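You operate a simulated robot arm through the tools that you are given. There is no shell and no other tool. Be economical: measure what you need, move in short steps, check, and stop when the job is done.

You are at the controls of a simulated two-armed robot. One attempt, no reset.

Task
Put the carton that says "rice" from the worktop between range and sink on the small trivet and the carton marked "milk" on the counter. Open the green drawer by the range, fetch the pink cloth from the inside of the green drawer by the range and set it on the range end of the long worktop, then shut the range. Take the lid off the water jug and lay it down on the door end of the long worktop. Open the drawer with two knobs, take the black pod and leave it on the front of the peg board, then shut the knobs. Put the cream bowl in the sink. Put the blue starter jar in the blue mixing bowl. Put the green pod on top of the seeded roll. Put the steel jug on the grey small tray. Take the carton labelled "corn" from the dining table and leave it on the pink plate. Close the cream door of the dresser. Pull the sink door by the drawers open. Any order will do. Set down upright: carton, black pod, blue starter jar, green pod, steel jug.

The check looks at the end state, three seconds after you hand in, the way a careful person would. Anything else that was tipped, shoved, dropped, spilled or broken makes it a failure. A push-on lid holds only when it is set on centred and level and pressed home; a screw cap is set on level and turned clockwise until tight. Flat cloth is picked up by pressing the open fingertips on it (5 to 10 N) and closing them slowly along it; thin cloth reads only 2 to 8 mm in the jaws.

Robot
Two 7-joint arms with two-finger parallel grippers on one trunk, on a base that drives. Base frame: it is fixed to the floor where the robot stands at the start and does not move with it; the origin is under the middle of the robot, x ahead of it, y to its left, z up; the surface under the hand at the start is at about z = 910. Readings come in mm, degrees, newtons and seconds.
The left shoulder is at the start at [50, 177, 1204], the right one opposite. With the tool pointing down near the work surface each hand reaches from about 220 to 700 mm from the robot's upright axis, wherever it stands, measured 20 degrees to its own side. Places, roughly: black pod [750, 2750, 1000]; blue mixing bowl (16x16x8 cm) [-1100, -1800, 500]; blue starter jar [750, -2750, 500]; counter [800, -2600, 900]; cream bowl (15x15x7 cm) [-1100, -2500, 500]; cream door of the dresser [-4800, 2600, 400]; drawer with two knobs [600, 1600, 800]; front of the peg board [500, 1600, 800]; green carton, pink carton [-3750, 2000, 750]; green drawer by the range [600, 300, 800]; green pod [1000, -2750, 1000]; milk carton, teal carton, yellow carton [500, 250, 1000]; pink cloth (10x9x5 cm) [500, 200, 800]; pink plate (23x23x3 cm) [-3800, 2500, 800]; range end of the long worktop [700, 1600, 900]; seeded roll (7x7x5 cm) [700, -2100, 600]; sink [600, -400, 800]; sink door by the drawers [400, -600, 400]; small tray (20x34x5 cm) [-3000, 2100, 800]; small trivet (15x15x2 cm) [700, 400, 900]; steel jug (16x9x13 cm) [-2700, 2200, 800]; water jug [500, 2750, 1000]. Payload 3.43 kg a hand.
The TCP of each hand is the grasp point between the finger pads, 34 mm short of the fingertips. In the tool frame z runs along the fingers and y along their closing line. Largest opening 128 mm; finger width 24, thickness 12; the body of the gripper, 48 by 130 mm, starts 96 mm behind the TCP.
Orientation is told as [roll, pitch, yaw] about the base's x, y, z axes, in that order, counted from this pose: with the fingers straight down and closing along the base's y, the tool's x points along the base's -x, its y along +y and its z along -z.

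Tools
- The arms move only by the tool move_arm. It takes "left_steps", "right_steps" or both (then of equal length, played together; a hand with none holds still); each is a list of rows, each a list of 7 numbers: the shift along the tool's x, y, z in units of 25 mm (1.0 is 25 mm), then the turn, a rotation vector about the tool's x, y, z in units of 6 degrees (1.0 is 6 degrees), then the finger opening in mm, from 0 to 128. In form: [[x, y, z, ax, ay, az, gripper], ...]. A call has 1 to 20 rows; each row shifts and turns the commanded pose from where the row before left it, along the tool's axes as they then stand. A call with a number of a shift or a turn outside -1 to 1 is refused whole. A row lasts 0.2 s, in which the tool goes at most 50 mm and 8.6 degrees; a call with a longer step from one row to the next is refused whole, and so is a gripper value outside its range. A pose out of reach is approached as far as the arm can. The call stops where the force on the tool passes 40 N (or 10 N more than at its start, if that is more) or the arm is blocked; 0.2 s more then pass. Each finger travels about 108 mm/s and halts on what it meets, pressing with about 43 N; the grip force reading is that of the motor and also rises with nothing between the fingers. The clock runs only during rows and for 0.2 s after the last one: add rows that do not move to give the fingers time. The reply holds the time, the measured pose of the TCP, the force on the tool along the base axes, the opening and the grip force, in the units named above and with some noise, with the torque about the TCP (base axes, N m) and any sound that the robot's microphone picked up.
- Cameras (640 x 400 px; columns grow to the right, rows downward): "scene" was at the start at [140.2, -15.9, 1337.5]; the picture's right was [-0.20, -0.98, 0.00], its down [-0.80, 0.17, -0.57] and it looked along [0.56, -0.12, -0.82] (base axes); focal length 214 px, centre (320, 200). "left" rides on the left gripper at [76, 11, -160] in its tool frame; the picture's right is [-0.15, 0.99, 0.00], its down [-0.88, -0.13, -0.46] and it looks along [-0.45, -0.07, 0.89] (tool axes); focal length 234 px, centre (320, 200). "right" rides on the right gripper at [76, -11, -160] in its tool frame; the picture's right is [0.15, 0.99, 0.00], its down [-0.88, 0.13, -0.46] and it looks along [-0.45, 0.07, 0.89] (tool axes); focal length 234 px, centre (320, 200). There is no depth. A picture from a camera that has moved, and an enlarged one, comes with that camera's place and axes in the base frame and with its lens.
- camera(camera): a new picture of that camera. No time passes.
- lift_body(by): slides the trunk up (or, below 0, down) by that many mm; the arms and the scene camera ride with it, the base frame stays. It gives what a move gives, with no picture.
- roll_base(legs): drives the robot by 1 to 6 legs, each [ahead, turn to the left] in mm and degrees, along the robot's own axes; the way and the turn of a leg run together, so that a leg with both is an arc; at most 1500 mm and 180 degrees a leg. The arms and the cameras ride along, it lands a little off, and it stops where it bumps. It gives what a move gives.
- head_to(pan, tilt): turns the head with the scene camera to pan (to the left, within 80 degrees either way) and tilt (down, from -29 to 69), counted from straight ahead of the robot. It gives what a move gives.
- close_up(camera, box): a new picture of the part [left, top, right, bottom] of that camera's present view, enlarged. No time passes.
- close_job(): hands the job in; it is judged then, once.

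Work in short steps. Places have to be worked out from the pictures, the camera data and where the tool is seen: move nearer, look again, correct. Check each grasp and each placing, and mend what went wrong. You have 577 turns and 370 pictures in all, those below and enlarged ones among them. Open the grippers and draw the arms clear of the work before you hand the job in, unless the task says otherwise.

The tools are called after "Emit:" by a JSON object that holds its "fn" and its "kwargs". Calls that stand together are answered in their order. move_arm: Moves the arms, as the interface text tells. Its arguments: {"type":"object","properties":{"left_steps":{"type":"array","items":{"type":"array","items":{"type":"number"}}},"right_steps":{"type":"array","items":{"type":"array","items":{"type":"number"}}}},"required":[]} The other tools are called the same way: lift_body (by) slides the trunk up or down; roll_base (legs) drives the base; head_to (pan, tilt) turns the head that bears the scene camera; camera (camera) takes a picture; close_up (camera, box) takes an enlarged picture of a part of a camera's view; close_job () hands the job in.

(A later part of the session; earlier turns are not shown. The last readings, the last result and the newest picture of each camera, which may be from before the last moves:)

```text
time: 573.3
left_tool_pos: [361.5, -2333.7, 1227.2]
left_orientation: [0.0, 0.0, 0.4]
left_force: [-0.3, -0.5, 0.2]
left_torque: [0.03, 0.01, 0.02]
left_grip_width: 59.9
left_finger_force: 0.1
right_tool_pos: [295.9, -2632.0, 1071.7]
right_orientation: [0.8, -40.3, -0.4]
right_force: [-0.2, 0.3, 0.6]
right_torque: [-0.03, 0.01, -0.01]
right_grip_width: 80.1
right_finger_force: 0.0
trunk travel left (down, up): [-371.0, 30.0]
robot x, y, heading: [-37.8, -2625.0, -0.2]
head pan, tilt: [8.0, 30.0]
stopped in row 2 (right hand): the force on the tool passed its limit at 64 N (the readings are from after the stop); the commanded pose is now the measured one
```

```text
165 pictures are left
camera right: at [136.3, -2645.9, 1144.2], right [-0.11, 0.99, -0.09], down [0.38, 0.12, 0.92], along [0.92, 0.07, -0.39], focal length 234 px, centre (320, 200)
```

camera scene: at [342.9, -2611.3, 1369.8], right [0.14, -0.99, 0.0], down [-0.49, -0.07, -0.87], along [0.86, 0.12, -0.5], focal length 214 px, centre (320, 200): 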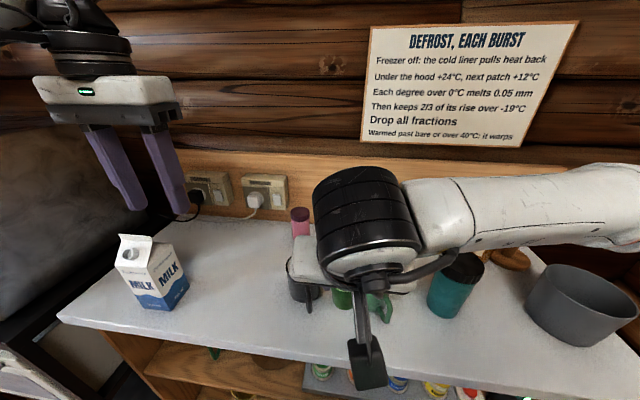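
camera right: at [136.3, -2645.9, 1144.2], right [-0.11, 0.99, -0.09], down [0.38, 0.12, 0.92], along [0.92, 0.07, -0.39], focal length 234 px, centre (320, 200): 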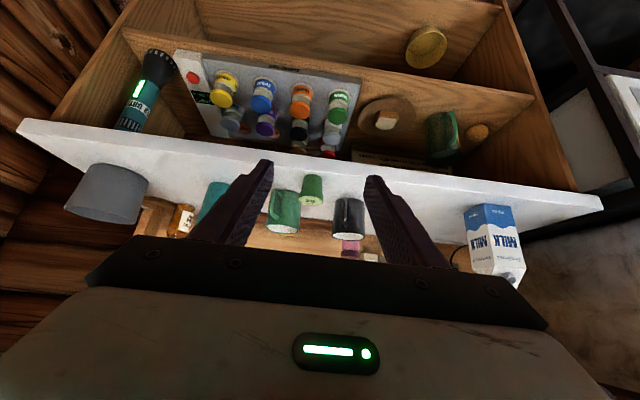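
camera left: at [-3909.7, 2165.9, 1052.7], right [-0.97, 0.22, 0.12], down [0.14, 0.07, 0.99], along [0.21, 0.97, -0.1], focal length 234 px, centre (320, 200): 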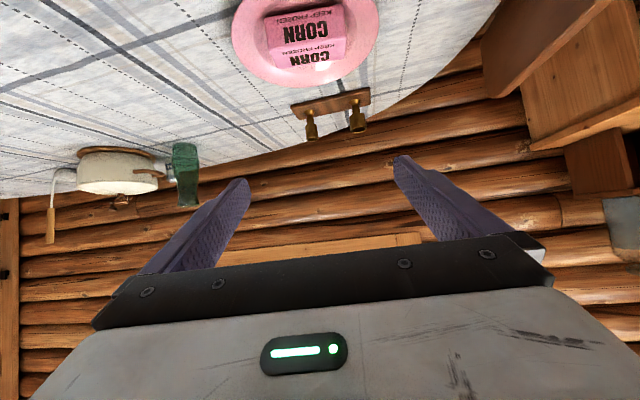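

The wrist touched my own torso while tilting. Extending forward 150 mm first, then tilting.

Emit:
{"fn": "move_arm", "kwargs": {"right_steps": [[-0.766, 0, 0.643, 0, 0, 0, 80], [-0.766, 0, 0.643, 0, 0, 0, 80], [-0.766, 0, 0.643, 0, 0, 0, 80], [-0.766, 0, 0.643, 0, 0, 0, 80], [-0.766, 0, 0.643, 0, 0, 0, 80], [-0.766, 0, 0.643, 0, 0, 0, 80], [0, 0, 0, 0, -1, 0, 80], [0, 0, 0, 0, -1, 0, 80], [0, 0, 0, 0, -1, 0, 80], [0, 0, 0, 0, -1, 0, 80], [0, 0, 0, 0, -0.1, 0, 80]]}}

Emit:
{"fn": "camera", "kwargs": {"camera": "right"}}

```text
time: 575.7
left_tool_pos: [360.9, -2334.2, 1225.8]
left_orientation: [-0.1, 0.0, 0.5]
left_force: [-0.3, 0.1, -0.5]
left_torque: [0.01, 0.01, 0.02]
left_grip_width: 60.2
left_finger_force: 0.1
right_tool_pos: [446.4, -2632.8, 1069.9]
right_orientation: [1.3, -64.9, -1.1]
right_force: [0.9, 0.2, -0.1]
right_torque: [-0.01, 0.02, -0.01]
right_grip_width: 80.0
right_finger_force: 0.1
trunk travel left (down, up): [-371.0, 30.0]
robot x, y, heading: [-39.3, -2623.2, 0.2]
head pan, tilt: [8.0, 30.0]
```

```text
164 pictures are left
camera right: at [270.5, -2645.2, 1070.5], right [-0.06, 0.99, -0.12], down [-0.04, 0.12, 0.99], along [1.0, 0.07, 0.03], focal length 234 px, centre (320, 200)
```

right: 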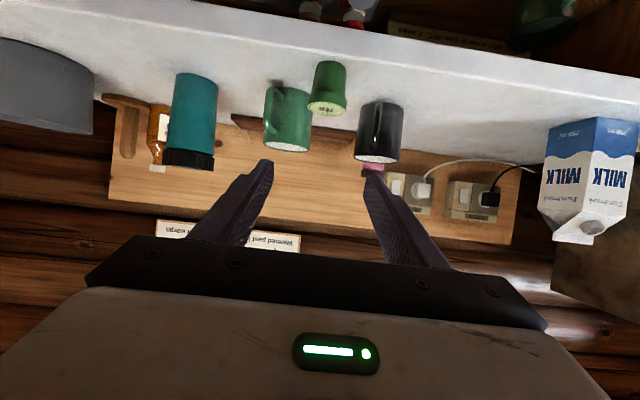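

Lowering level with the pod and sliding in.

Emit:
{"fn": "move_arm", "kwargs": {"right_steps": [[0.786, 0, 0.62, 0, 0, 0, 80], [0.786, 0, 0.62, 0, 0, 0, 80], [0.786, 0, 0.62, 0, 0, 0, 80], [0.786, 0, 0.62, 0, 0, 0, 80], [0.786, 0, 0.62, 0, 0, 0, 80], [-0.436, 0, 0.933, 0, 0, 0, 80], [-0.436, 0, 0.933, 0, 0, 0, 80]]}}

Emit:
{"fn": "camera", "kwargs": {"camera": "right"}}

```text
time: 577.3
left_tool_pos: [361.2, -2333.3, 1227.0]
left_orientation: [-0.2, 0.0, 0.5]
left_force: [0.4, 0.6, 0.2]
left_torque: [-0.05, -0.01, -0.03]
left_grip_width: 59.9
left_finger_force: 0.0
right_tool_pos: [525.7, -2632.0, 947.3]
right_orientation: [1.1, -64.8, -0.9]
right_force: [-0.3, 0.7, 0.4]
right_torque: [0.0, 0.01, 0.02]
right_grip_width: 79.9
right_finger_force: 0.0
trunk travel left (down, up): [-371.0, 30.0]
robot x, y, heading: [-35.3, -2621.3, -0.2]
head pan, tilt: [8.0, 30.0]
```

```text
163 pictures are left
camera right: at [350.2, -2644.3, 947.6], right [-0.06, 0.99, -0.12], down [-0.04, 0.12, 0.99], along [1.0, 0.07, 0.03], focal length 234 px, centre (320, 200)
```

right: 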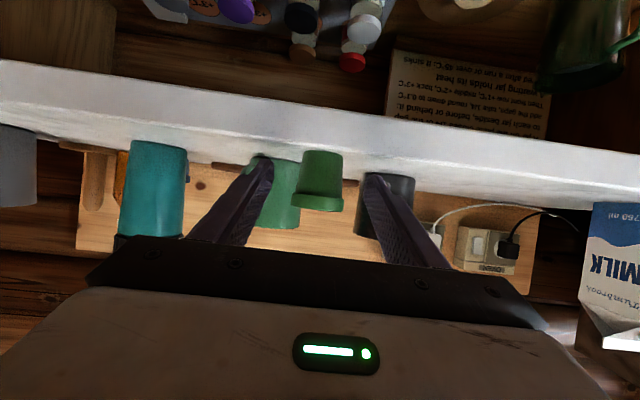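

Aligned. Sliding the last 50 mm, slightly lower, and closing.

Emit:
{"fn": "move_arm", "kwargs": {"right_steps": [[-0.33, 0, 0.98, 0, 0, 0, 80], [-0.33, 0, 0.98, 0, 0, 0, 80], [0, 0, 0, 0, 0, 0, 65], [0, 0, 0, 0, 0, 0, 50], [0, 0, 0, 0, 0, 0, 35], [0, 0, 0, 0, 0, 0, 35]]}}

Emit:
{"fn": "move_arm", "kwargs": {"right_steps": [[-0.9, 0, -0.42, 0, 0, 0, 35], [-0.9, 0, -0.42, 0, 0, 0, 35], [-0.9, 0, -0.42, 0, 0, 0, 35]]}}

Emit:
{"fn": "camera", "kwargs": {"camera": "right"}}

```text
time: 578.7
left_tool_pos: [361.5, -2334.3, 1226.9]
left_orientation: [0.0, -0.1, 0.5]
left_force: [-0.6, -0.5, 0.3]
left_torque: [-0.01, 0.0, -0.02]
left_grip_width: 59.9
left_finger_force: 0.0
right_tool_pos: [578.8, -2631.2, 942.6]
right_orientation: [1.2, -64.8, -0.9]
right_force: [0.7, 0.6, 0.4]
right_torque: [-0.02, 0.0, 0.02]
right_grip_width: 48.3
right_finger_force: 43.2
trunk travel left (down, up): [-371.0, 30.0]
robot x, y, heading: [-38.4, -2622.7, -0.2]
head pan, tilt: [8.0, 30.0]
```

```text
time: 579.5
left_tool_pos: [361.3, -2334.3, 1226.5]
left_orientation: [-0.1, -0.1, 0.4]
left_force: [-0.1, 0.4, -0.7]
left_torque: [0.03, -0.01, 0.02]
left_grip_width: 60.1
left_finger_force: 0.0
right_tool_pos: [576.6, -2631.3, 1016.7]
right_orientation: [1.1, -64.8, -0.9]
right_force: [0.7, -0.2, -0.3]
right_torque: [0.03, -0.05, -0.04]
right_grip_width: 47.7
right_finger_force: 43.2
trunk travel left (down, up): [-371.0, 30.0]
robot x, y, heading: [-38.8, -2623.0, -0.2]
head pan, tilt: [8.0, 30.0]
```

```text
162 pictures are left
camera right: at [401.5, -2644.5, 1017.2], right [-0.06, 0.99, -0.12], down [-0.04, 0.12, 0.99], along [1.0, 0.07, 0.03], focal length 234 px, centre (320, 200)
```

right: 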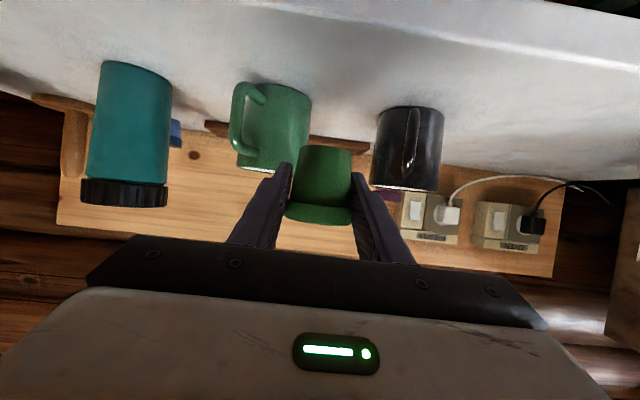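

Pod held upright. Backing off and relocating to in front of the roll (robot y≈-2000).

Emit:
{"fn": "roll_base", "kwargs": {"legs": [[-270, 0], [0, 90], [620, 0], [0, -90]]}}

Emit:
{"fn": "lift_body", "kwargs": {"by": -280}}

Emit:
{"fn": "head_to", "kwargs": {"pan": -10, "tilt": 25}}

Emit:
{"fn": "camera", "kwargs": {"camera": "right"}}

Emit:
{"fn": "camera", "kwargs": {"camera": "scene"}}

```text
time: 592.1
left_tool_pos: [70.9, -1703.8, 1227.2]
left_orientation: [-0.3, -0.1, 2.4]
left_force: [-0.1, 0.1, 0.0]
left_torque: [-0.01, -0.01, 0.0]
left_grip_width: 59.9
left_finger_force: 0.1
right_tool_pos: [298.6, -1993.1, 1016.7]
right_orientation: [1.1, -64.8, 0.9]
right_force: [-0.4, 0.9, 0.5]
right_torque: [-0.02, -0.01, 0.03]
right_grip_width: 47.9
right_finger_force: 42.1
trunk travel left (down, up): [-371.0, 30.0]
robot x, y, heading: [-316.1, -2001.6, 1.6]
head pan, tilt: [8.0, 30.0]
```

```text
time: 594.9
left_tool_pos: [71.0, -1703.3, 946.9]
left_orientation: [-0.1, -0.1, 2.4]
left_force: [0.1, 0.6, 0.3]
left_torque: [0.0, 0.01, -0.02]
left_grip_width: 59.9
left_finger_force: 0.0
right_tool_pos: [297.3, -1994.0, 736.3]
right_orientation: [1.0, -64.7, 0.9]
right_force: [-0.6, -0.2, 0.5]
right_torque: [0.05, 0.01, -0.01]
right_grip_width: 48.2
right_finger_force: 43.2
trunk travel left (down, up): [-91.0, 310.0]
robot x, y, heading: [-314.4, -2008.2, 1.8]
head pan, tilt: [8.0, 30.0]
```

```text
time: 595.7
left_tool_pos: [72.2, -1702.2, 945.7]
left_orientation: [0.0, -0.1, 2.5]
left_force: [-0.2, 0.6, -0.2]
left_torque: [0.02, 0.01, 0.01]
left_grip_width: 60.2
left_finger_force: 0.1
right_tool_pos: [298.1, -1994.4, 736.7]
right_orientation: [1.0, -64.8, 1.0]
right_force: [-0.6, 0.1, 0.9]
right_torque: [0.0, -0.03, 0.0]
right_grip_width: 48.2
right_finger_force: 42.9
trunk travel left (down, up): [-91.0, 310.0]
robot x, y, heading: [-318.2, -2006.0, 1.9]
head pan, tilt: [-10.0, 25.0]
```

```text
161 pictures are left
camera right: at [122.2, -2012.1, 736.9], right [-0.1, 0.99, -0.12], down [-0.04, 0.12, 0.99], along [0.99, 0.1, 0.03], focal length 234 px, centre (320, 200)
```

right: 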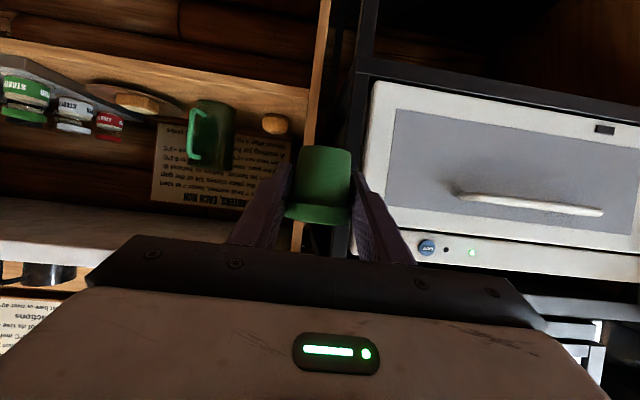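

```text
160 pictures are left
camera scene: at [-156.3, -2016.3, 1097.7], right [-0.14, -0.99, 0.0], down [-0.42, 0.06, -0.91], along [0.9, -0.13, -0.42], focal length 214 px, centre (320, 200)
```

scene: 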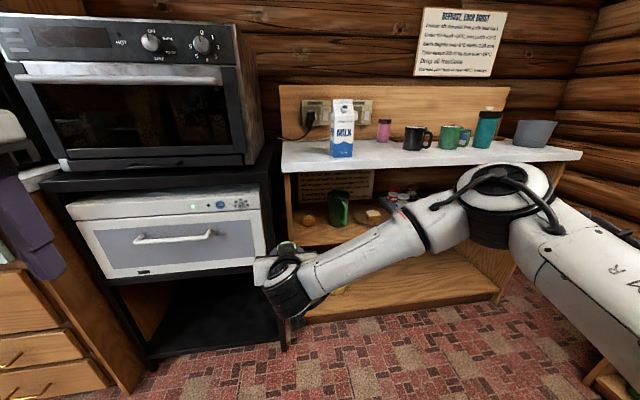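

Roll lies around [690–730,-2085]. Shifting the hand right to line up with it, then rolling closer for a better fix.

Emit:
{"fn": "move_arm", "kwargs": {"right_steps": [[0, -0.95, 0, 0, 0, 0, 35], [0, -0.95, 0, 0, 0, 0, 35], [0, -0.95, 0, 0, 0, 0, 35], [0, -0.95, 0, 0, 0, 0, 35]]}}

Emit:
{"fn": "roll_base", "kwargs": {"legs": [[120, -1.9]]}}

Emit:
{"fn": "camera", "kwargs": {"camera": "right"}}

Emit:
{"fn": "close_up", "kwargs": {"camera": "scene", "box": [230, 150, 430, 330]}}

```text
time: 596.7
left_tool_pos: [71.7, -1702.6, 947.3]
left_orientation: [-0.1, -0.1, 2.4]
left_force: [-0.8, 0.0, 0.0]
left_torque: [0.0, 0.0, 0.0]
left_grip_width: 60.2
left_finger_force: 0.1
right_tool_pos: [300.6, -2088.7, 735.8]
right_orientation: [0.9, -64.8, 1.1]
right_force: [0.3, 0.1, 0.5]
right_torque: [-0.03, 0.01, -0.01]
right_grip_width: 48.1
right_finger_force: 42.6
trunk travel left (down, up): [-91.0, 310.0]
robot x, y, heading: [-316.3, -2005.3, 1.9]
head pan, tilt: [-10.0, 25.0]
```

```text
time: 598.0
left_tool_pos: [199.4, -1714.4, 946.0]
left_orientation: [-0.1, -0.1, 0.5]
left_force: [0.2, 0.4, 0.1]
left_torque: [0.0, -0.04, 0.01]
left_grip_width: 59.9
left_finger_force: 0.0
right_tool_pos: [416.8, -2107.7, 735.9]
right_orientation: [1.2, -64.8, -1.0]
right_force: [0.0, -0.1, 0.5]
right_torque: [0.03, 0.04, 0.04]
right_grip_width: 47.9
right_finger_force: 42.8
trunk travel left (down, up): [-91.0, 310.0]
robot x, y, heading: [-201.1, -2004.0, 0.1]
head pan, tilt: [-10.0, 25.0]
```

```text
159 pictures are left
camera right: at [240.5, -2120.0, 735.8], right [-0.06, 0.99, -0.12], down [-0.04, 0.12, 0.99], along [1.0, 0.07, 0.03], focal length 234 px, centre (320, 200)
```

right: 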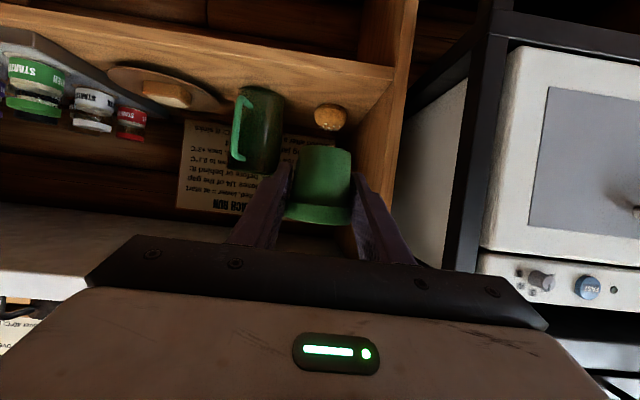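

```text
2.22 times, centred on (330, 240) of scene
camera zoom: at [-37.9, -2019.8, 1097.7], right [-0.17, -0.98, 0.0], down [-0.42, 0.07, -0.91], along [0.89, -0.16, -0.42], focal length 477 px, centre (298, 111)
```

zoom: 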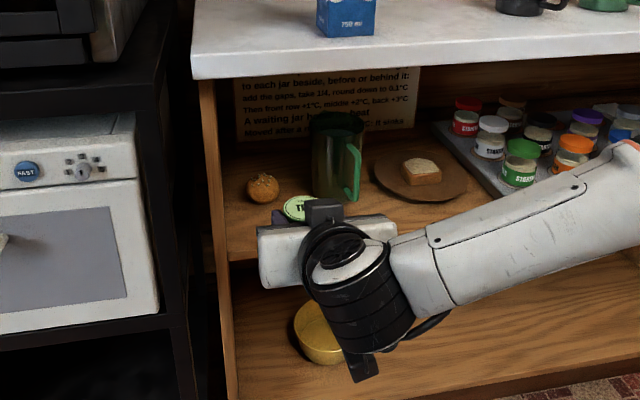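

Roll centre is [719,-2087], top z≈608. The gap between side panel (y≈-2025) and the green jug (y≈-2176) is only ~150 mm, so I'll yaw the hand 10° and enter carefully.

Emit:
{"fn": "lift_body", "kwargs": {"by": -40}}

Emit:
{"fn": "move_arm", "kwargs": {"right_steps": [[0, 0, 0, -0.906, 0, -0.423, 35], [0, 0, 0, -0.83, 0, -0.388, 35]]}}

Emit:
{"fn": "roll_base", "kwargs": {"legs": [[130, 0]]}}

Emit:
{"fn": "camera", "kwargs": {"camera": "right"}}

Emit:
{"fn": "camera", "kwargs": {"camera": "scene"}}

```text
time: 598.8
left_tool_pos: [200.6, -1714.6, 906.2]
left_orientation: [-0.1, -0.1, 0.5]
left_force: [-0.5, 0.1, -0.2]
left_torque: [0.01, 0.02, -0.02]
left_grip_width: 59.9
left_finger_force: 0.0
right_tool_pos: [415.7, -2106.4, 695.6]
right_orientation: [1.1, -64.8, -1.0]
right_force: [-0.7, 0.9, 0.3]
right_torque: [-0.03, -0.02, 0.01]
right_grip_width: 48.2
right_finger_force: 43.0
trunk travel left (down, up): [-51.0, 350.0]
robot x, y, heading: [-200.0, -2001.4, -0.2]
head pan, tilt: [-10.0, 25.0]
```

```text
time: 599.4
left_tool_pos: [199.4, -1714.2, 907.5]
left_orientation: [-0.2, -0.1, 0.4]
left_force: [0.5, 0.0, 0.9]
left_torque: [0.04, 0.01, -0.01]
left_grip_width: 60.1
left_finger_force: 0.0
right_tool_pos: [421.1, -2117.9, 700.1]
right_orientation: [1.2, -64.6, 10.6]
right_force: [0.5, 0.3, 0.7]
right_torque: [0.0, 0.04, 0.01]
right_grip_width: 48.1
right_finger_force: 42.9
right hand out of reach, approached as far as the arm can: row 2
trunk travel left (down, up): [-51.0, 350.0]
robot x, y, heading: [-200.7, -2000.7, 0.0]
head pan, tilt: [-10.0, 25.0]
```

```text
time: 600.7
left_tool_pos: [329.9, -1714.0, 906.4]
left_orientation: [-0.1, -0.1, 0.5]
left_force: [-0.3, 0.6, -0.7]
left_torque: [0.01, -0.01, 0.0]
left_grip_width: 60.1
left_finger_force: 0.2
right_tool_pos: [550.9, -2116.9, 700.7]
right_orientation: [1.1, -64.6, 10.5]
right_force: [0.6, 0.3, 0.2]
right_torque: [0.01, 0.01, 0.05]
right_grip_width: 48.2
right_finger_force: 43.0
trunk travel left (down, up): [-51.0, 350.0]
robot x, y, heading: [-67.6, -2000.2, -0.4]
head pan, tilt: [-10.0, 25.0]
```

```text
157 pictures are left
camera right: at [379.8, -2165.9, 700.7], right [-0.26, 0.96, -0.12], down [-0.06, 0.11, 0.99], along [0.96, 0.26, 0.03], focal length 234 px, centre (320, 200)
```

right: 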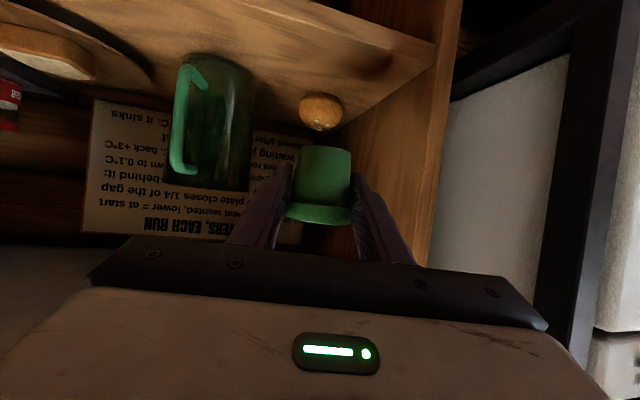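

```text
156 pictures are left
camera scene: at [91.8, -2020.0, 1057.7], right [-0.17, -0.98, 0.0], down [-0.42, 0.07, -0.91], along [0.89, -0.16, -0.42], focal length 214 px, centre (320, 200)
```

scene: 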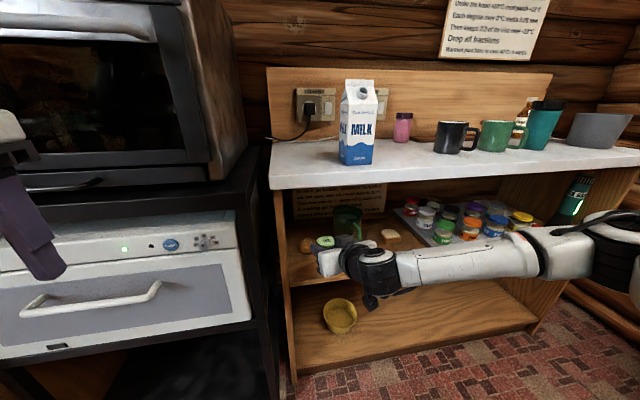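

Roll centre refined to [712,-2091], top z≈611. Entering the shelf slowly (first 4 of 7 steps), with the left hand pulled back from the oven.

Emit:
{"fn": "move_arm", "kwargs": {"right_steps": [[-0.349, -0.021, 0.866, 0, 0, 0, 35], [-0.349, -0.021, 0.866, 0, 0, 0, 35], [-0.349, -0.021, 0.866, 0, 0, 0, 35], [-0.349, -0.021, 0.866, 0, 0, 0, 35]], "left_steps": [[0.8, 0, -0.5, 0, 0, 0, 60], [0.8, 0, -0.5, 0, 0, 0, 60], [0.6, 0, -0.5, 0, 0, 0, 60], [0.5, 0, -0.5, 0, 0, 0, 60]]}}

Emit:
{"fn": "camera", "kwargs": {"camera": "right"}}

Emit:
{"fn": "close_up", "kwargs": {"camera": "scene", "box": [250, 170, 450, 320]}}

```text
time: 601.7
left_tool_pos: [262.7, -1714.8, 955.8]
left_orientation: [-0.1, 0.0, 0.5]
left_force: [0.1, -0.2, 0.0]
left_torque: [0.0, -0.02, 0.0]
left_grip_width: 60.0
left_finger_force: 0.0
right_tool_pos: [642.2, -2100.7, 694.7]
right_orientation: [1.3, -64.6, 10.4]
right_force: [0.7, -0.8, 0.2]
right_torque: [0.01, -0.05, 0.02]
right_grip_width: 47.9
right_finger_force: 42.8
trunk travel left (down, up): [-51.0, 350.0]
robot x, y, heading: [-67.9, -2002.3, -0.3]
head pan, tilt: [-10.0, 25.0]
```

```text
155 pictures are left
camera right: at [471.1, -2149.1, 695.1], right [-0.26, 0.96, -0.12], down [-0.06, 0.11, 0.99], along [0.96, 0.27, 0.03], focal length 234 px, centre (320, 200)
```

right: 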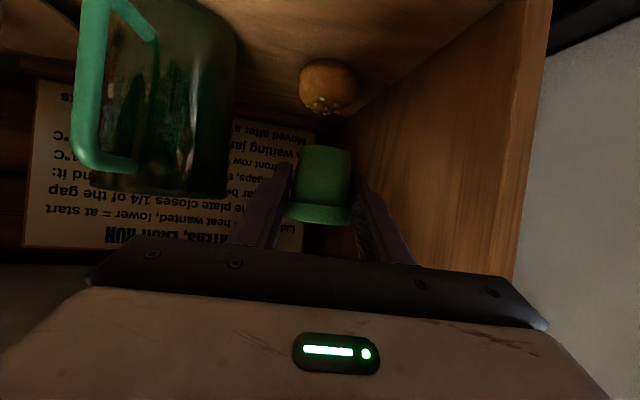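

```text
2.67 times, centred on (350, 245) of scene
camera zoom: at [91.9, -2020.0, 1057.7], right [-0.18, -0.98, 0.0], down [-0.42, 0.07, -0.91], along [0.89, -0.16, -0.42], focal length 572 px, centre (240, 80)
```

zoom: 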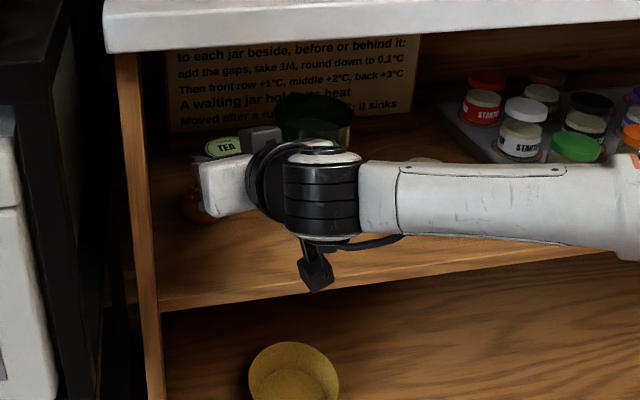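

Continuing the last 65 mm above the roll.

Emit:
{"fn": "move_arm", "kwargs": {"right_steps": [[-0.323, -0.015, 0.833, 0, 0, 0, 35], [-0.323, -0.015, 0.833, 0, 0, 0, 35], [-0.323, -0.015, 0.833, 0, 0, 0, 35]]}}

Emit:
{"fn": "camera", "kwargs": {"camera": "right"}}

Emit:
{"fn": "close_up", "kwargs": {"camera": "scene", "box": [250, 170, 450, 320]}}

```text
time: 602.5
left_tool_pos: [261.5, -1714.8, 956.2]
left_orientation: [-0.2, 0.0, 0.5]
left_force: [-1.3, -0.2, 0.5]
left_torque: [-0.02, 0.0, 0.02]
left_grip_width: 60.2
left_finger_force: 0.0
right_tool_pos: [706.5, -2088.2, 689.3]
right_orientation: [1.2, -64.6, 10.5]
right_force: [0.5, -0.4, 0.9]
right_torque: [0.01, 0.01, -0.01]
right_grip_width: 48.1
right_finger_force: 42.9
trunk travel left (down, up): [-51.0, 350.0]
robot x, y, heading: [-66.1, -2003.6, -0.2]
head pan, tilt: [-10.0, 25.0]
```

```text
153 pictures are left
camera right: at [536.7, -2136.5, 690.3], right [-0.26, 0.96, -0.12], down [-0.06, 0.11, 0.99], along [0.96, 0.26, 0.03], focal length 234 px, centre (320, 200)
```

right: 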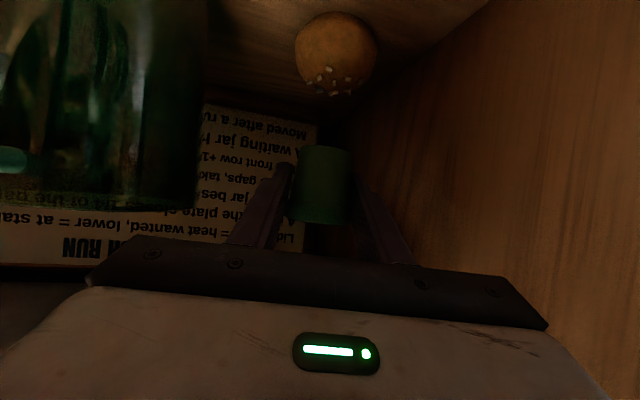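

```text
2.67 times, centred on (350, 245) of scene
camera zoom: at [91.9, -2020.0, 1057.7], right [-0.17, -0.98, 0.0], down [-0.42, 0.07, -0.91], along [0.89, -0.16, -0.42], focal length 572 px, centre (240, 80)
```

zoom: 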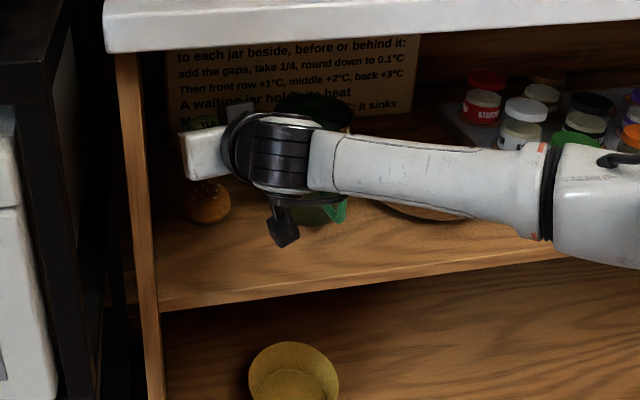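

Directly above the roll. Lowering with the trunk and feeling for contact.

Emit:
{"fn": "lift_body", "kwargs": {"by": -32}}

Emit:
{"fn": "lift_body", "kwargs": {"by": -6}}

Emit:
{"fn": "lift_body", "kwargs": {"by": -4}}

Emit:
{"fn": "camera", "kwargs": {"camera": "right"}}

```text
time: 603.3
left_tool_pos: [262.9, -1714.7, 923.8]
left_orientation: [0.0, -0.1, 0.6]
left_force: [0.7, -0.3, 0.2]
left_torque: [0.03, 0.02, 0.03]
left_grip_width: 59.9
left_finger_force: 0.1
right_tool_pos: [706.9, -2088.1, 657.8]
right_orientation: [1.2, -64.6, 10.5]
right_force: [-0.3, 0.2, 0.2]
right_torque: [-0.02, 0.0, -0.02]
right_grip_width: 48.1
right_finger_force: 42.9
trunk travel left (down, up): [-19.0, 382.0]
robot x, y, heading: [-64.9, -2004.3, -0.2]
head pan, tilt: [-10.0, 25.0]
```

```text
time: 603.8
left_tool_pos: [261.9, -1714.8, 919.3]
left_orientation: [-0.1, 0.0, 0.5]
left_force: [-0.4, -0.3, 0.0]
left_torque: [-0.02, -0.01, 0.03]
left_grip_width: 60.1
left_finger_force: 0.0
right_tool_pos: [706.9, -2088.6, 652.4]
right_orientation: [1.1, -64.6, 10.5]
right_force: [0.0, 0.2, 0.8]
right_torque: [-0.04, 0.0, -0.03]
right_grip_width: 48.0
right_finger_force: 43.4
trunk travel left (down, up): [-13.0, 388.0]
robot x, y, heading: [-67.4, -1999.9, -0.3]
head pan, tilt: [-10.0, 25.0]
```

```text
time: 604.3
left_tool_pos: [261.9, -1715.2, 915.1]
left_orientation: [-0.1, -0.1, 0.5]
left_force: [-0.1, -0.2, -0.3]
left_torque: [0.01, 0.0, -0.01]
left_grip_width: 59.9
left_finger_force: 0.0
right_tool_pos: [706.3, -2088.2, 648.2]
right_orientation: [1.1, -64.6, 10.4]
right_force: [0.7, -0.4, -0.4]
right_torque: [-0.01, 0.0, 0.02]
right_grip_width: 48.1
right_finger_force: 42.6
trunk travel left (down, up): [-9.0, 392.0]
robot x, y, heading: [-69.2, -1999.7, -0.4]
head pan, tilt: [-10.0, 25.0]
```

```text
151 pictures are left
camera right: at [536.4, -2136.6, 648.2], right [-0.26, 0.96, -0.12], down [-0.06, 0.11, 0.99], along [0.96, 0.26, 0.03], focal length 234 px, centre (320, 200)
```

right: 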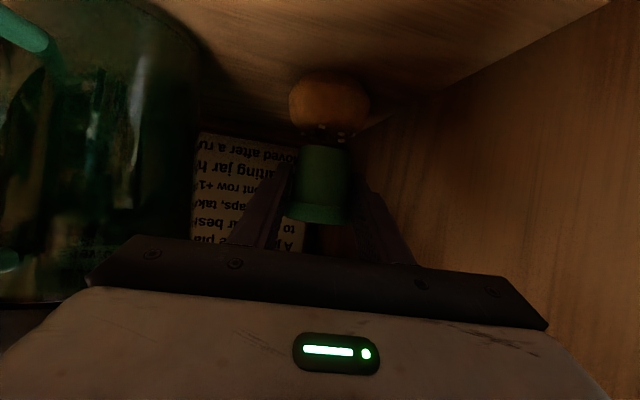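

Nearly touching. A 4 mm sideways centring, then down in small steps.

Emit:
{"fn": "move_arm", "kwargs": {"right_steps": [[0, 0.16, 0, 0, 0, 0, 35]]}}

Emit:
{"fn": "lift_body", "kwargs": {"by": -3}}

Emit:
{"fn": "lift_body", "kwargs": {"by": -3}}

Emit:
{"fn": "close_up", "kwargs": {"camera": "right", "box": [250, 60, 410, 240]}}

```text
time: 604.7
left_tool_pos: [262.2, -1715.1, 913.4]
left_orientation: [-0.1, -0.1, 0.5]
left_force: [-0.6, 0.5, -0.6]
left_torque: [-0.01, 0.01, -0.03]
left_grip_width: 59.8
left_finger_force: 0.0
right_tool_pos: [706.3, -2085.1, 649.1]
right_orientation: [1.1, -64.5, 10.5]
right_force: [0.3, 0.8, 0.5]
right_torque: [0.05, 0.0, 0.02]
right_grip_width: 48.2
right_finger_force: 43.2
trunk travel left (down, up): [-9.0, 392.0]
robot x, y, heading: [-68.4, -2004.9, -0.1]
head pan, tilt: [-10.0, 25.0]
```

```text
time: 605.3
left_tool_pos: [263.4, -1715.2, 910.7]
left_orientation: [-0.1, -0.1, 0.5]
left_force: [0.1, 0.4, 0.3]
left_torque: [0.02, 0.02, -0.01]
left_grip_width: 59.9
left_finger_force: 0.0
right_tool_pos: [706.1, -2084.4, 644.5]
right_orientation: [1.2, -64.6, 10.4]
right_force: [-0.3, 0.7, 0.1]
right_torque: [-0.03, 0.0, -0.01]
right_grip_width: 48.2
right_finger_force: 42.9
trunk travel left (down, up): [-6.0, 395.0]
robot x, y, heading: [-65.8, -2004.7, -0.0]
head pan, tilt: [-10.0, 25.0]
```

```text
time: 605.8
left_tool_pos: [263.1, -1715.6, 908.8]
left_orientation: [-0.1, -0.1, 0.5]
left_force: [-0.3, -0.5, -0.1]
left_torque: [0.0, -0.01, 0.02]
left_grip_width: 59.9
left_finger_force: 0.1
right_tool_pos: [707.3, -2085.1, 641.6]
right_orientation: [1.3, -64.6, 10.5]
right_force: [-0.1, 1.0, 0.8]
right_torque: [0.02, -0.02, -0.01]
right_grip_width: 48.2
right_finger_force: 43.2
trunk travel left (down, up): [-3.0, 398.0]
robot x, y, heading: [-69.5, -1996.4, -0.3]
head pan, tilt: [-10.0, 25.0]
```

```text
2.22 times, centred on (330, 150) of right
camera zoom: at [535.6, -2132.7, 642.1], right [-0.26, 0.96, -0.12], down [-0.06, 0.11, 0.99], along [0.96, 0.26, 0.03], focal length 520 px, centre (298, 311)
```

zoom: 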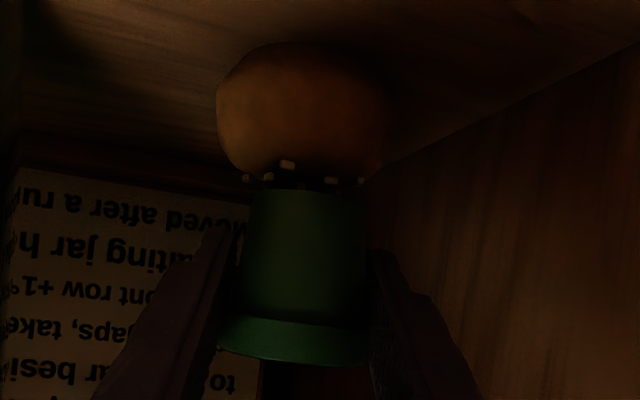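

Almost on the roll. Lowering 2 mm at a time with the arm.

Emit:
{"fn": "move_arm", "kwargs": {"right_steps": [[0.072, 0, 0.034, 0, 0, 0, 35]]}}

Emit:
{"fn": "move_arm", "kwargs": {"right_steps": [[0.072, 0, 0.034, 0, 0, 0, 35]]}}

Emit:
{"fn": "move_arm", "kwargs": {"right_steps": [[0.072, 0, 0.034, 0, 0, 0, 35]]}}

Emit:
{"fn": "move_arm", "kwargs": {"right_steps": [[0.072, 0, 0.034, 0, 0, 0, 35]]}}

Emit:
{"fn": "close_up", "kwargs": {"camera": "right", "box": [250, 60, 410, 240]}}

```text
time: 606.2
left_tool_pos: [263.0, -1715.8, 908.7]
left_orientation: [-0.1, -0.1, 0.6]
left_force: [0.3, -0.4, 0.3]
left_torque: [-0.02, -0.01, -0.03]
left_grip_width: 60.1
left_finger_force: 0.0
right_tool_pos: [706.3, -2084.9, 640.0]
right_orientation: [1.1, -64.6, 10.5]
right_force: [0.1, -0.4, 0.4]
right_torque: [0.04, -0.02, 0.02]
right_grip_width: 48.2
right_finger_force: 43.5
trunk travel left (down, up): [-3.0, 398.0]
robot x, y, heading: [-70.1, -2003.2, 0.1]
head pan, tilt: [-10.0, 25.0]
```

```text
time: 606.6
left_tool_pos: [262.6, -1716.1, 907.2]
left_orientation: [-0.1, -0.1, 0.5]
left_force: [0.2, -0.8, -0.4]
left_torque: [0.02, 0.05, 0.0]
left_grip_width: 59.9
left_finger_force: 0.1
right_tool_pos: [707.0, -2084.8, 637.6]
right_orientation: [1.0, -64.6, 10.6]
right_force: [0.0, -0.1, -0.4]
right_torque: [0.0, -0.01, 0.01]
right_grip_width: 48.1
right_finger_force: 42.7
trunk travel left (down, up): [-3.0, 398.0]
robot x, y, heading: [-71.3, -2004.0, -0.1]
head pan, tilt: [-10.0, 25.0]
```

```text
time: 607.0
left_tool_pos: [262.3, -1715.9, 908.6]
left_orientation: [-0.1, -0.1, 0.5]
left_force: [-0.5, -0.1, 0.0]
left_torque: [-0.01, 0.01, -0.03]
left_grip_width: 59.9
left_finger_force: 0.1
right_tool_pos: [706.1, -2084.9, 636.2]
right_orientation: [1.2, -64.6, 10.6]
right_force: [0.5, 0.2, -0.4]
right_torque: [0.0, -0.03, 0.04]
right_grip_width: 47.9
right_finger_force: 42.9
trunk travel left (down, up): [-3.0, 398.0]
robot x, y, heading: [-66.5, -1999.6, 0.2]
head pan, tilt: [-10.0, 25.0]
```

```text
time: 607.4
left_tool_pos: [262.5, -1716.0, 908.3]
left_orientation: [-0.1, -0.2, 0.5]
left_force: [-0.3, 0.0, -0.6]
left_torque: [0.02, 0.01, 0.01]
left_grip_width: 60.0
left_finger_force: 0.0
right_tool_pos: [706.3, -2084.6, 633.8]
right_orientation: [1.2, -64.6, 10.5]
right_force: [0.0, 0.6, 0.6]
right_torque: [-0.01, -0.02, -0.02]
right_grip_width: 48.0
right_finger_force: 43.1
trunk travel left (down, up): [-3.0, 398.0]
robot x, y, heading: [-67.8, -2003.0, -0.1]
head pan, tilt: [-10.0, 25.0]
```

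```text
2.22 times, centred on (330, 150) of right
camera zoom: at [535.6, -2132.8, 634.0], right [-0.26, 0.96, -0.12], down [-0.06, 0.11, 0.99], along [0.96, 0.26, 0.03], focal length 520 px, centre (298, 311)
```

zoom: 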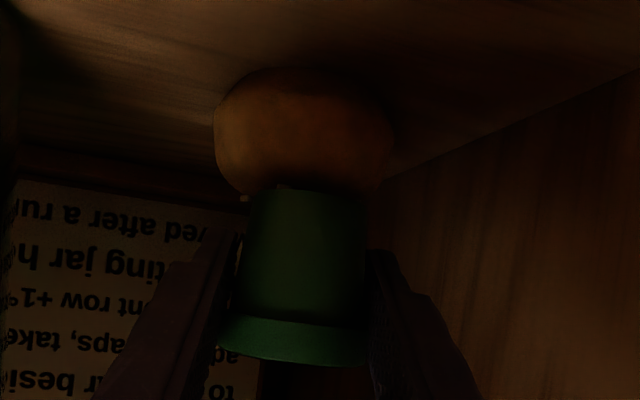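

The roll's apparent width (70 mm) puts it ~20 mm beyond the pod, so the pod is in front rather than above. Raising 16 mm, moving 20 mm forward and checking again.

Emit:
{"fn": "lift_body", "kwargs": {"by": 16}}

Emit:
{"fn": "move_arm", "kwargs": {"right_steps": [[-0.17, 0.04, 0.355, 0, 0, 0, 35], [-0.17, 0.04, 0.355, 0, 0, 0, 35]]}}

Emit:
{"fn": "close_up", "kwargs": {"camera": "right", "box": [250, 40, 410, 240]}}

Emit:
{"fn": "close_up", "kwargs": {"camera": "scene", "box": [270, 180, 370, 280]}}

```text
time: 608.0
left_tool_pos: [262.6, -1715.8, 925.6]
left_orientation: [-0.1, -0.1, 0.5]
left_force: [-0.4, 0.0, -0.1]
left_torque: [0.02, 0.02, 0.03]
left_grip_width: 60.0
left_finger_force: 0.1
right_tool_pos: [706.8, -2085.3, 649.7]
right_orientation: [1.0, -64.5, 10.5]
right_force: [-0.9, 0.0, -0.3]
right_torque: [-0.03, 0.01, -0.03]
right_grip_width: 48.1
right_finger_force: 42.9
trunk travel left (down, up): [-19.0, 382.0]
robot x, y, heading: [-70.8, -2001.5, -0.0]
head pan, tilt: [-10.0, 25.0]
```

```text
time: 608.6
left_tool_pos: [261.8, -1716.5, 924.9]
left_orientation: [0.0, -0.1, 0.5]
left_force: [0.1, -0.8, 0.3]
left_torque: [0.0, -0.03, -0.03]
left_grip_width: 59.8
left_finger_force: 0.1
right_tool_pos: [725.2, -2079.6, 648.8]
right_orientation: [1.1, -64.6, 10.4]
right_force: [0.5, -0.3, -0.8]
right_torque: [0.01, -0.04, -0.01]
right_grip_width: 47.5
right_finger_force: 42.4
trunk travel left (down, up): [-19.0, 382.0]
robot x, y, heading: [-70.9, -2000.7, -0.1]
head pan, tilt: [-10.0, 25.0]
```

```text
2.00 times, centred on (330, 140) of right
camera zoom: at [554.4, -2127.6, 649.7], right [-0.26, 0.96, -0.12], down [-0.06, 0.11, 0.99], along [0.96, 0.26, 0.03], focal length 468 px, centre (300, 320)
```

zoom: 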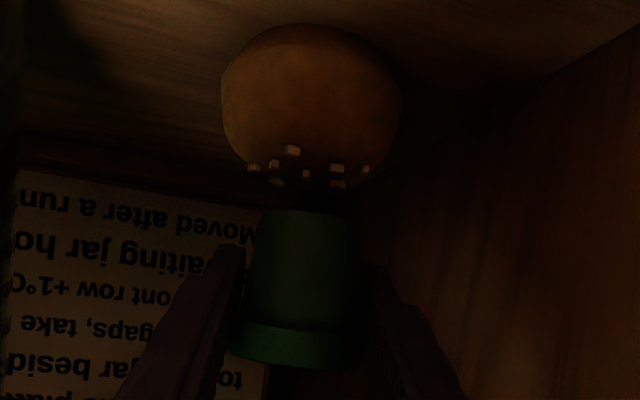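

```text
4.00 times, centred on (320, 230) of scene
camera zoom: at [91.9, -2020.0, 1025.7], right [-0.17, -0.98, 0.0], down [-0.42, 0.07, -0.91], along [0.89, -0.16, -0.42], focal length 858 px, centre (320, 80)
```

zoom: 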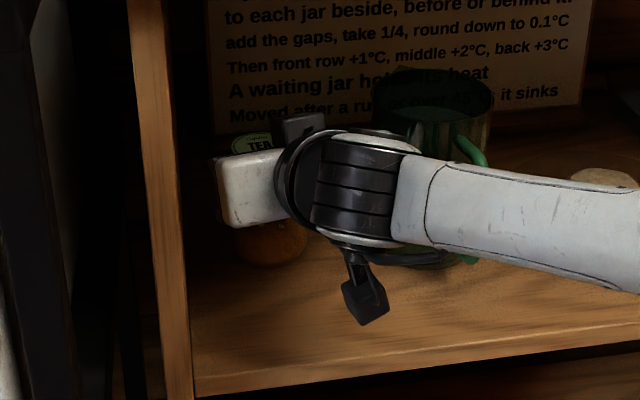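

Now roll and pod are at matching depth (roll [717,-2079], pod [723,-2082]). Fine-correcting and lowering.

Emit:
{"fn": "move_arm", "kwargs": {"right_steps": [[0.09, 0.16, -0.19, 0, 0, 0, 35]]}}

Emit:
{"fn": "lift_body", "kwargs": {"by": -7}}

Emit:
{"fn": "lift_body", "kwargs": {"by": -3}}

Emit:
{"fn": "lift_body", "kwargs": {"by": -3}}

Emit:
{"fn": "close_up", "kwargs": {"camera": "right", "box": [250, 40, 410, 240]}}

```text
time: 609.0
left_tool_pos: [263.5, -1715.8, 923.7]
left_orientation: [-0.1, -0.1, 0.6]
left_force: [-0.2, -0.7, -0.4]
left_torque: [-0.02, 0.01, -0.02]
left_grip_width: 60.0
left_finger_force: 0.1
right_tool_pos: [718.6, -2076.4, 651.2]
right_orientation: [1.1, -64.6, 10.6]
right_force: [0.1, 0.0, -0.7]
right_torque: [0.01, -0.01, 0.0]
right_grip_width: 47.9
right_finger_force: 42.9
trunk travel left (down, up): [-19.0, 382.0]
robot x, y, heading: [-69.4, -2003.9, -0.2]
head pan, tilt: [-10.0, 25.0]
```

```text
time: 609.6
left_tool_pos: [263.2, -1715.8, 916.4]
left_orientation: [-0.2, 0.0, 0.6]
left_force: [0.3, 0.0, -0.6]
left_torque: [0.03, 0.04, -0.03]
left_grip_width: 60.0
left_finger_force: 0.0
right_tool_pos: [719.8, -2076.1, 643.3]
right_orientation: [1.1, -64.6, 10.5]
right_force: [0.4, -0.4, 0.7]
right_torque: [0.0, 0.01, -0.01]
right_grip_width: 48.0
right_finger_force: 42.9
trunk travel left (down, up): [-12.0, 389.0]
robot x, y, heading: [-69.5, -2002.2, -0.1]
head pan, tilt: [-10.0, 25.0]
```

```text
time: 610.1
left_tool_pos: [261.8, -1714.9, 912.9]
left_orientation: [-0.1, -0.2, 0.5]
left_force: [0.1, -1.2, -1.0]
left_torque: [0.01, 0.03, -0.01]
left_grip_width: 59.9
left_finger_force: 0.0
right_tool_pos: [718.0, -2077.0, 639.5]
right_orientation: [1.1, -64.6, 10.5]
right_force: [-0.2, 0.2, 0.6]
right_torque: [-0.04, 0.03, -0.04]
right_grip_width: 47.9
right_finger_force: 43.5
trunk travel left (down, up): [-9.0, 392.0]
robot x, y, heading: [-68.6, -2003.1, 0.1]
head pan, tilt: [-10.0, 25.0]
```

```text
time: 610.6
left_tool_pos: [261.9, -1715.1, 911.4]
left_orientation: [-0.1, -0.1, 0.6]
left_force: [0.2, 0.4, 0.5]
left_torque: [0.02, -0.07, 0.01]
left_grip_width: 60.1
left_finger_force: 0.0
right_tool_pos: [719.0, -2076.1, 637.2]
right_orientation: [1.1, -64.7, 10.6]
right_force: [-1.1, 0.2, -0.3]
right_torque: [-0.01, 0.04, -0.01]
right_grip_width: 47.8
right_finger_force: 42.9
trunk travel left (down, up): [-6.0, 395.0]
robot x, y, heading: [-71.6, -2003.1, 0.1]
head pan, tilt: [-10.0, 25.0]
```

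```text
2.00 times, centred on (330, 140) of right
camera zoom: at [548.4, -2124.5, 637.1], right [-0.26, 0.96, -0.12], down [-0.06, 0.11, 0.99], along [0.96, 0.26, 0.03], focal length 468 px, centre (300, 320)
```

zoom: 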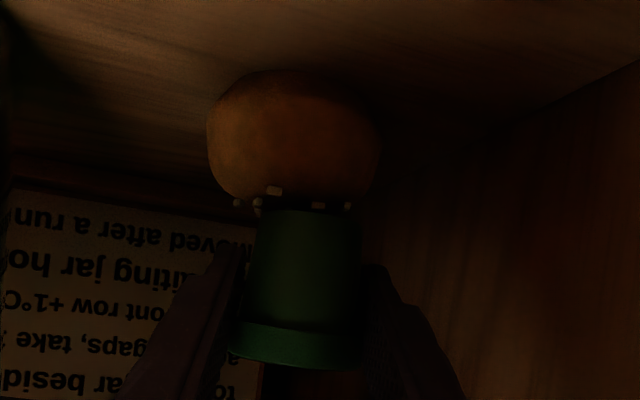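

Laterally aligned. Continuing down.

Emit:
{"fn": "lift_body", "kwargs": {"by": -3}}

Emit:
{"fn": "lift_body", "kwargs": {"by": -3}}

Emit:
{"fn": "move_arm", "kwargs": {"right_steps": [[0.072, 0, 0.034, 0, 0, 0, 35]]}}

Emit:
{"fn": "close_up", "kwargs": {"camera": "right", "box": [250, 40, 410, 240]}}

```text
time: 611.1
left_tool_pos: [262.3, -1715.4, 909.0]
left_orientation: [-0.1, -0.1, 0.5]
left_force: [0.0, 0.8, 0.0]
left_torque: [0.0, 0.02, 0.0]
left_grip_width: 60.1
left_finger_force: 0.1
right_tool_pos: [718.9, -2075.8, 634.5]
right_orientation: [1.1, -64.6, 10.6]
right_force: [-0.3, -0.7, -0.2]
right_torque: [0.01, 0.03, -0.04]
right_grip_width: 48.1
right_finger_force: 43.0
trunk travel left (down, up): [-3.0, 398.0]
robot x, y, heading: [-67.9, -2003.5, -0.3]
head pan, tilt: [-10.0, 25.0]
```

```text
time: 611.6
left_tool_pos: [263.0, -1714.8, 905.1]
left_orientation: [-0.1, -0.1, 0.5]
left_force: [0.7, -0.3, 0.1]
left_torque: [-0.01, 0.0, -0.05]
left_grip_width: 59.9
left_finger_force: 0.2
right_tool_pos: [719.7, -2076.7, 633.0]
right_orientation: [1.1, -64.8, 10.4]
right_force: [0.2, -1.6, 7.4]
right_torque: [-0.09, 0.01, -0.01]
right_grip_width: 48.2
right_finger_force: 42.6
trunk travel left (down, up): [0.0, 401.0]
robot x, y, heading: [-69.0, -2001.0, -0.0]
head pan, tilt: [-10.0, 25.0]
```

```text
time: 612.0
left_tool_pos: [261.1, -1715.4, 905.3]
left_orientation: [-0.1, -0.2, 0.5]
left_force: [0.8, -0.3, 0.9]
left_torque: [0.01, -0.02, -0.01]
left_grip_width: 60.0
left_finger_force: 0.2
right_tool_pos: [719.0, -2075.4, 633.3]
right_orientation: [1.2, -65.0, 10.6]
right_force: [-0.6, -0.2, 13.3]
right_torque: [-0.01, -0.04, -0.01]
right_grip_width: 48.2
right_finger_force: 43.1
trunk travel left (down, up): [0.0, 401.0]
robot x, y, heading: [-67.1, -1999.6, 0.3]
head pan, tilt: [-10.0, 25.0]
```

```text
2.00 times, centred on (330, 140) of right
camera zoom: at [548.6, -2124.4, 632.4], right [-0.26, 0.96, -0.12], down [-0.06, 0.11, 0.99], along [0.96, 0.27, 0.03], focal length 468 px, centre (300, 320)
```

zoom: 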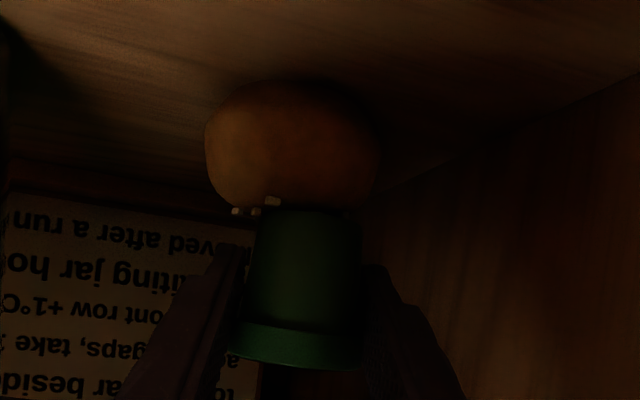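

Contact with 13 N and no torque, so it bears centrally. A small 3 mm recentring hop, then release gently.

Emit:
{"fn": "move_arm", "kwargs": {"right_steps": [[-0.2, 0, -0.094, 0, 0, 0, 35], [0, -0.12, 0, 0, 0, 0, 35], [0.15, 0, 0.07, 0, 0, 0, 35]]}}

Emit:
{"fn": "close_up", "kwargs": {"camera": "right", "box": [250, 40, 410, 240]}}

```text
time: 612.9
left_tool_pos: [260.7, -1714.6, 905.0]
left_orientation: [-0.1, -0.3, 0.4]
left_force: [0.5, 0.3, 0.4]
left_torque: [-0.03, 0.0, -0.02]
left_grip_width: 60.4
left_finger_force: 0.1
right_tool_pos: [718.8, -2077.6, 633.4]
right_orientation: [1.1, -64.9, 10.6]
right_force: [-2.8, 4.5, 11.4]
right_torque: [0.11, 0.08, 0.02]
right_grip_width: 48.0
right_finger_force: 43.5
trunk travel left (down, up): [0.0, 401.0]
robot x, y, heading: [-68.2, -2003.2, -0.2]
head pan, tilt: [-10.0, 25.0]
```

```text
2.00 times, centred on (330, 140) of right
camera zoom: at [548.3, -2126.1, 632.8], right [-0.26, 0.96, -0.12], down [-0.06, 0.11, 0.99], along [0.96, 0.27, 0.03], focal length 468 px, centre (300, 320)
```

zoom: 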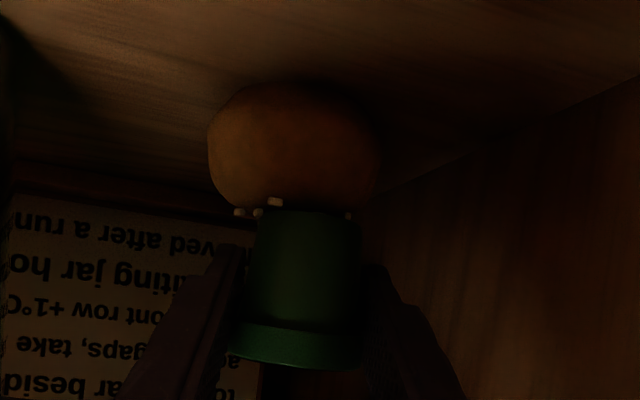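

Well centred now. Relieving pressure and opening gradually.

Emit:
{"fn": "move_arm", "kwargs": {"right_steps": [[-0.09, 0, -0.042, 0, 0, 0, 35], [0, 0, 0, 0, 0, 0, 50], [0, 0, 0, 0, 0, 0, 54], [0, 0, 0, 0, 0, 0, 58], [0, 0, 0, 0, 0, 0, 64], [0, 0, 0, 0, 0, 0, 72], [0, 0, 0, 0, 0, 0, 72]]}}

Emit:
{"fn": "close_up", "kwargs": {"camera": "right", "box": [250, 40, 410, 240]}}

```text
time: 614.5
left_tool_pos: [262.8, -1715.6, 906.2]
left_orientation: [-0.1, -0.1, 0.5]
left_force: [0.3, -0.4, 0.2]
left_torque: [-0.01, 0.01, 0.03]
left_grip_width: 60.1
left_finger_force: 0.1
right_tool_pos: [719.1, -2079.6, 632.2]
right_orientation: [1.1, -64.6, 10.5]
right_force: [-0.3, 0.8, -0.1]
right_torque: [-0.03, -0.03, 0.0]
right_grip_width: 72.0
right_finger_force: 0.2
trunk travel left (down, up): [0.0, 401.0]
robot x, y, heading: [-68.4, -2003.5, 0.2]
head pan, tilt: [-10.0, 25.0]
```

```text
2.00 times, centred on (330, 140) of right
camera zoom: at [548.9, -2127.6, 632.9], right [-0.26, 0.96, -0.12], down [-0.06, 0.11, 0.99], along [0.96, 0.26, 0.03], focal length 468 px, centre (300, 320)
```

zoom: 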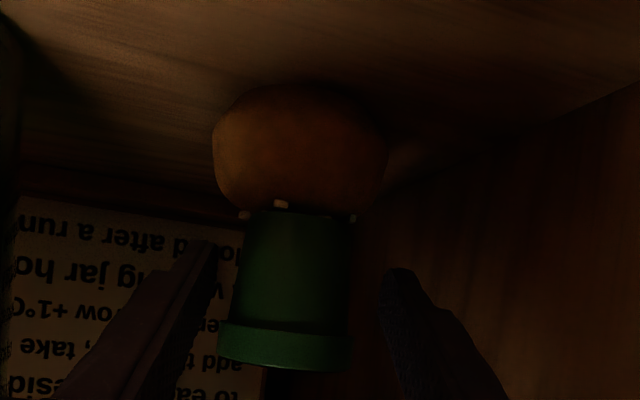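

The pod stands on the roll. Backing the fingers straight out.

Emit:
{"fn": "move_arm", "kwargs": {"right_steps": [[0.186, 0, -0.39, 0, 0, 0, 74], [0.372, 0, -0.783, 0, 0, 0, 74], [0.372, 0, -0.783, 0, 0, 0, 74], [0.372, 0, -0.783, 0, 0, 0, 74], [0.372, 0, -0.783, 0, 0, 0, 74], [0.372, 0, -0.783, 0, 0, 0, 74], [0.372, 0, -0.783, 0, 0, 0, 74], [0.372, 0, -0.783, 0, 0, 0, 74]]}}

Emit:
{"fn": "camera", "kwargs": {"camera": "right"}}

```text
time: 616.2
left_tool_pos: [263.2, -1714.6, 904.8]
left_orientation: [-0.1, -0.1, 0.5]
left_force: [0.1, 0.0, -1.1]
left_torque: [0.01, 0.01, 0.0]
left_grip_width: 60.1
left_finger_force: 0.0
right_tool_pos: [581.1, -2108.3, 633.4]
right_orientation: [1.1, -64.3, 10.5]
right_force: [0.5, 0.3, 0.2]
right_torque: [0.02, -0.05, 0.0]
right_grip_width: 74.1
right_finger_force: 0.1
right hand out of reach, approached as far as the arm can: row 8
trunk travel left (down, up): [0.0, 401.0]
robot x, y, heading: [-71.0, -2000.8, 0.0]
head pan, tilt: [-10.0, 25.0]
```

```text
142 pictures are left
camera right: at [410.4, -2155.8, 634.6], right [-0.26, 0.96, -0.12], down [-0.05, 0.11, 0.99], along [0.96, 0.26, 0.02], focal length 234 px, centre (320, 200)
```

right: 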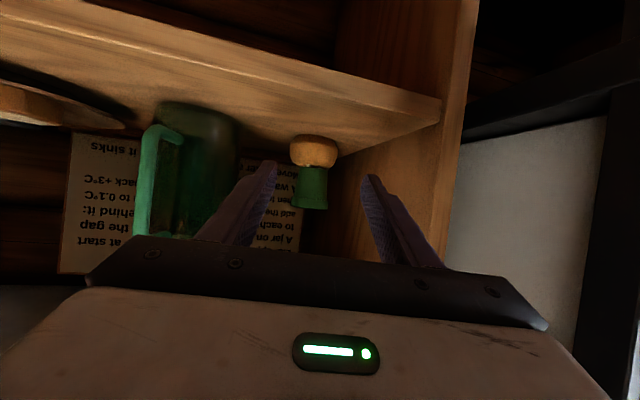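

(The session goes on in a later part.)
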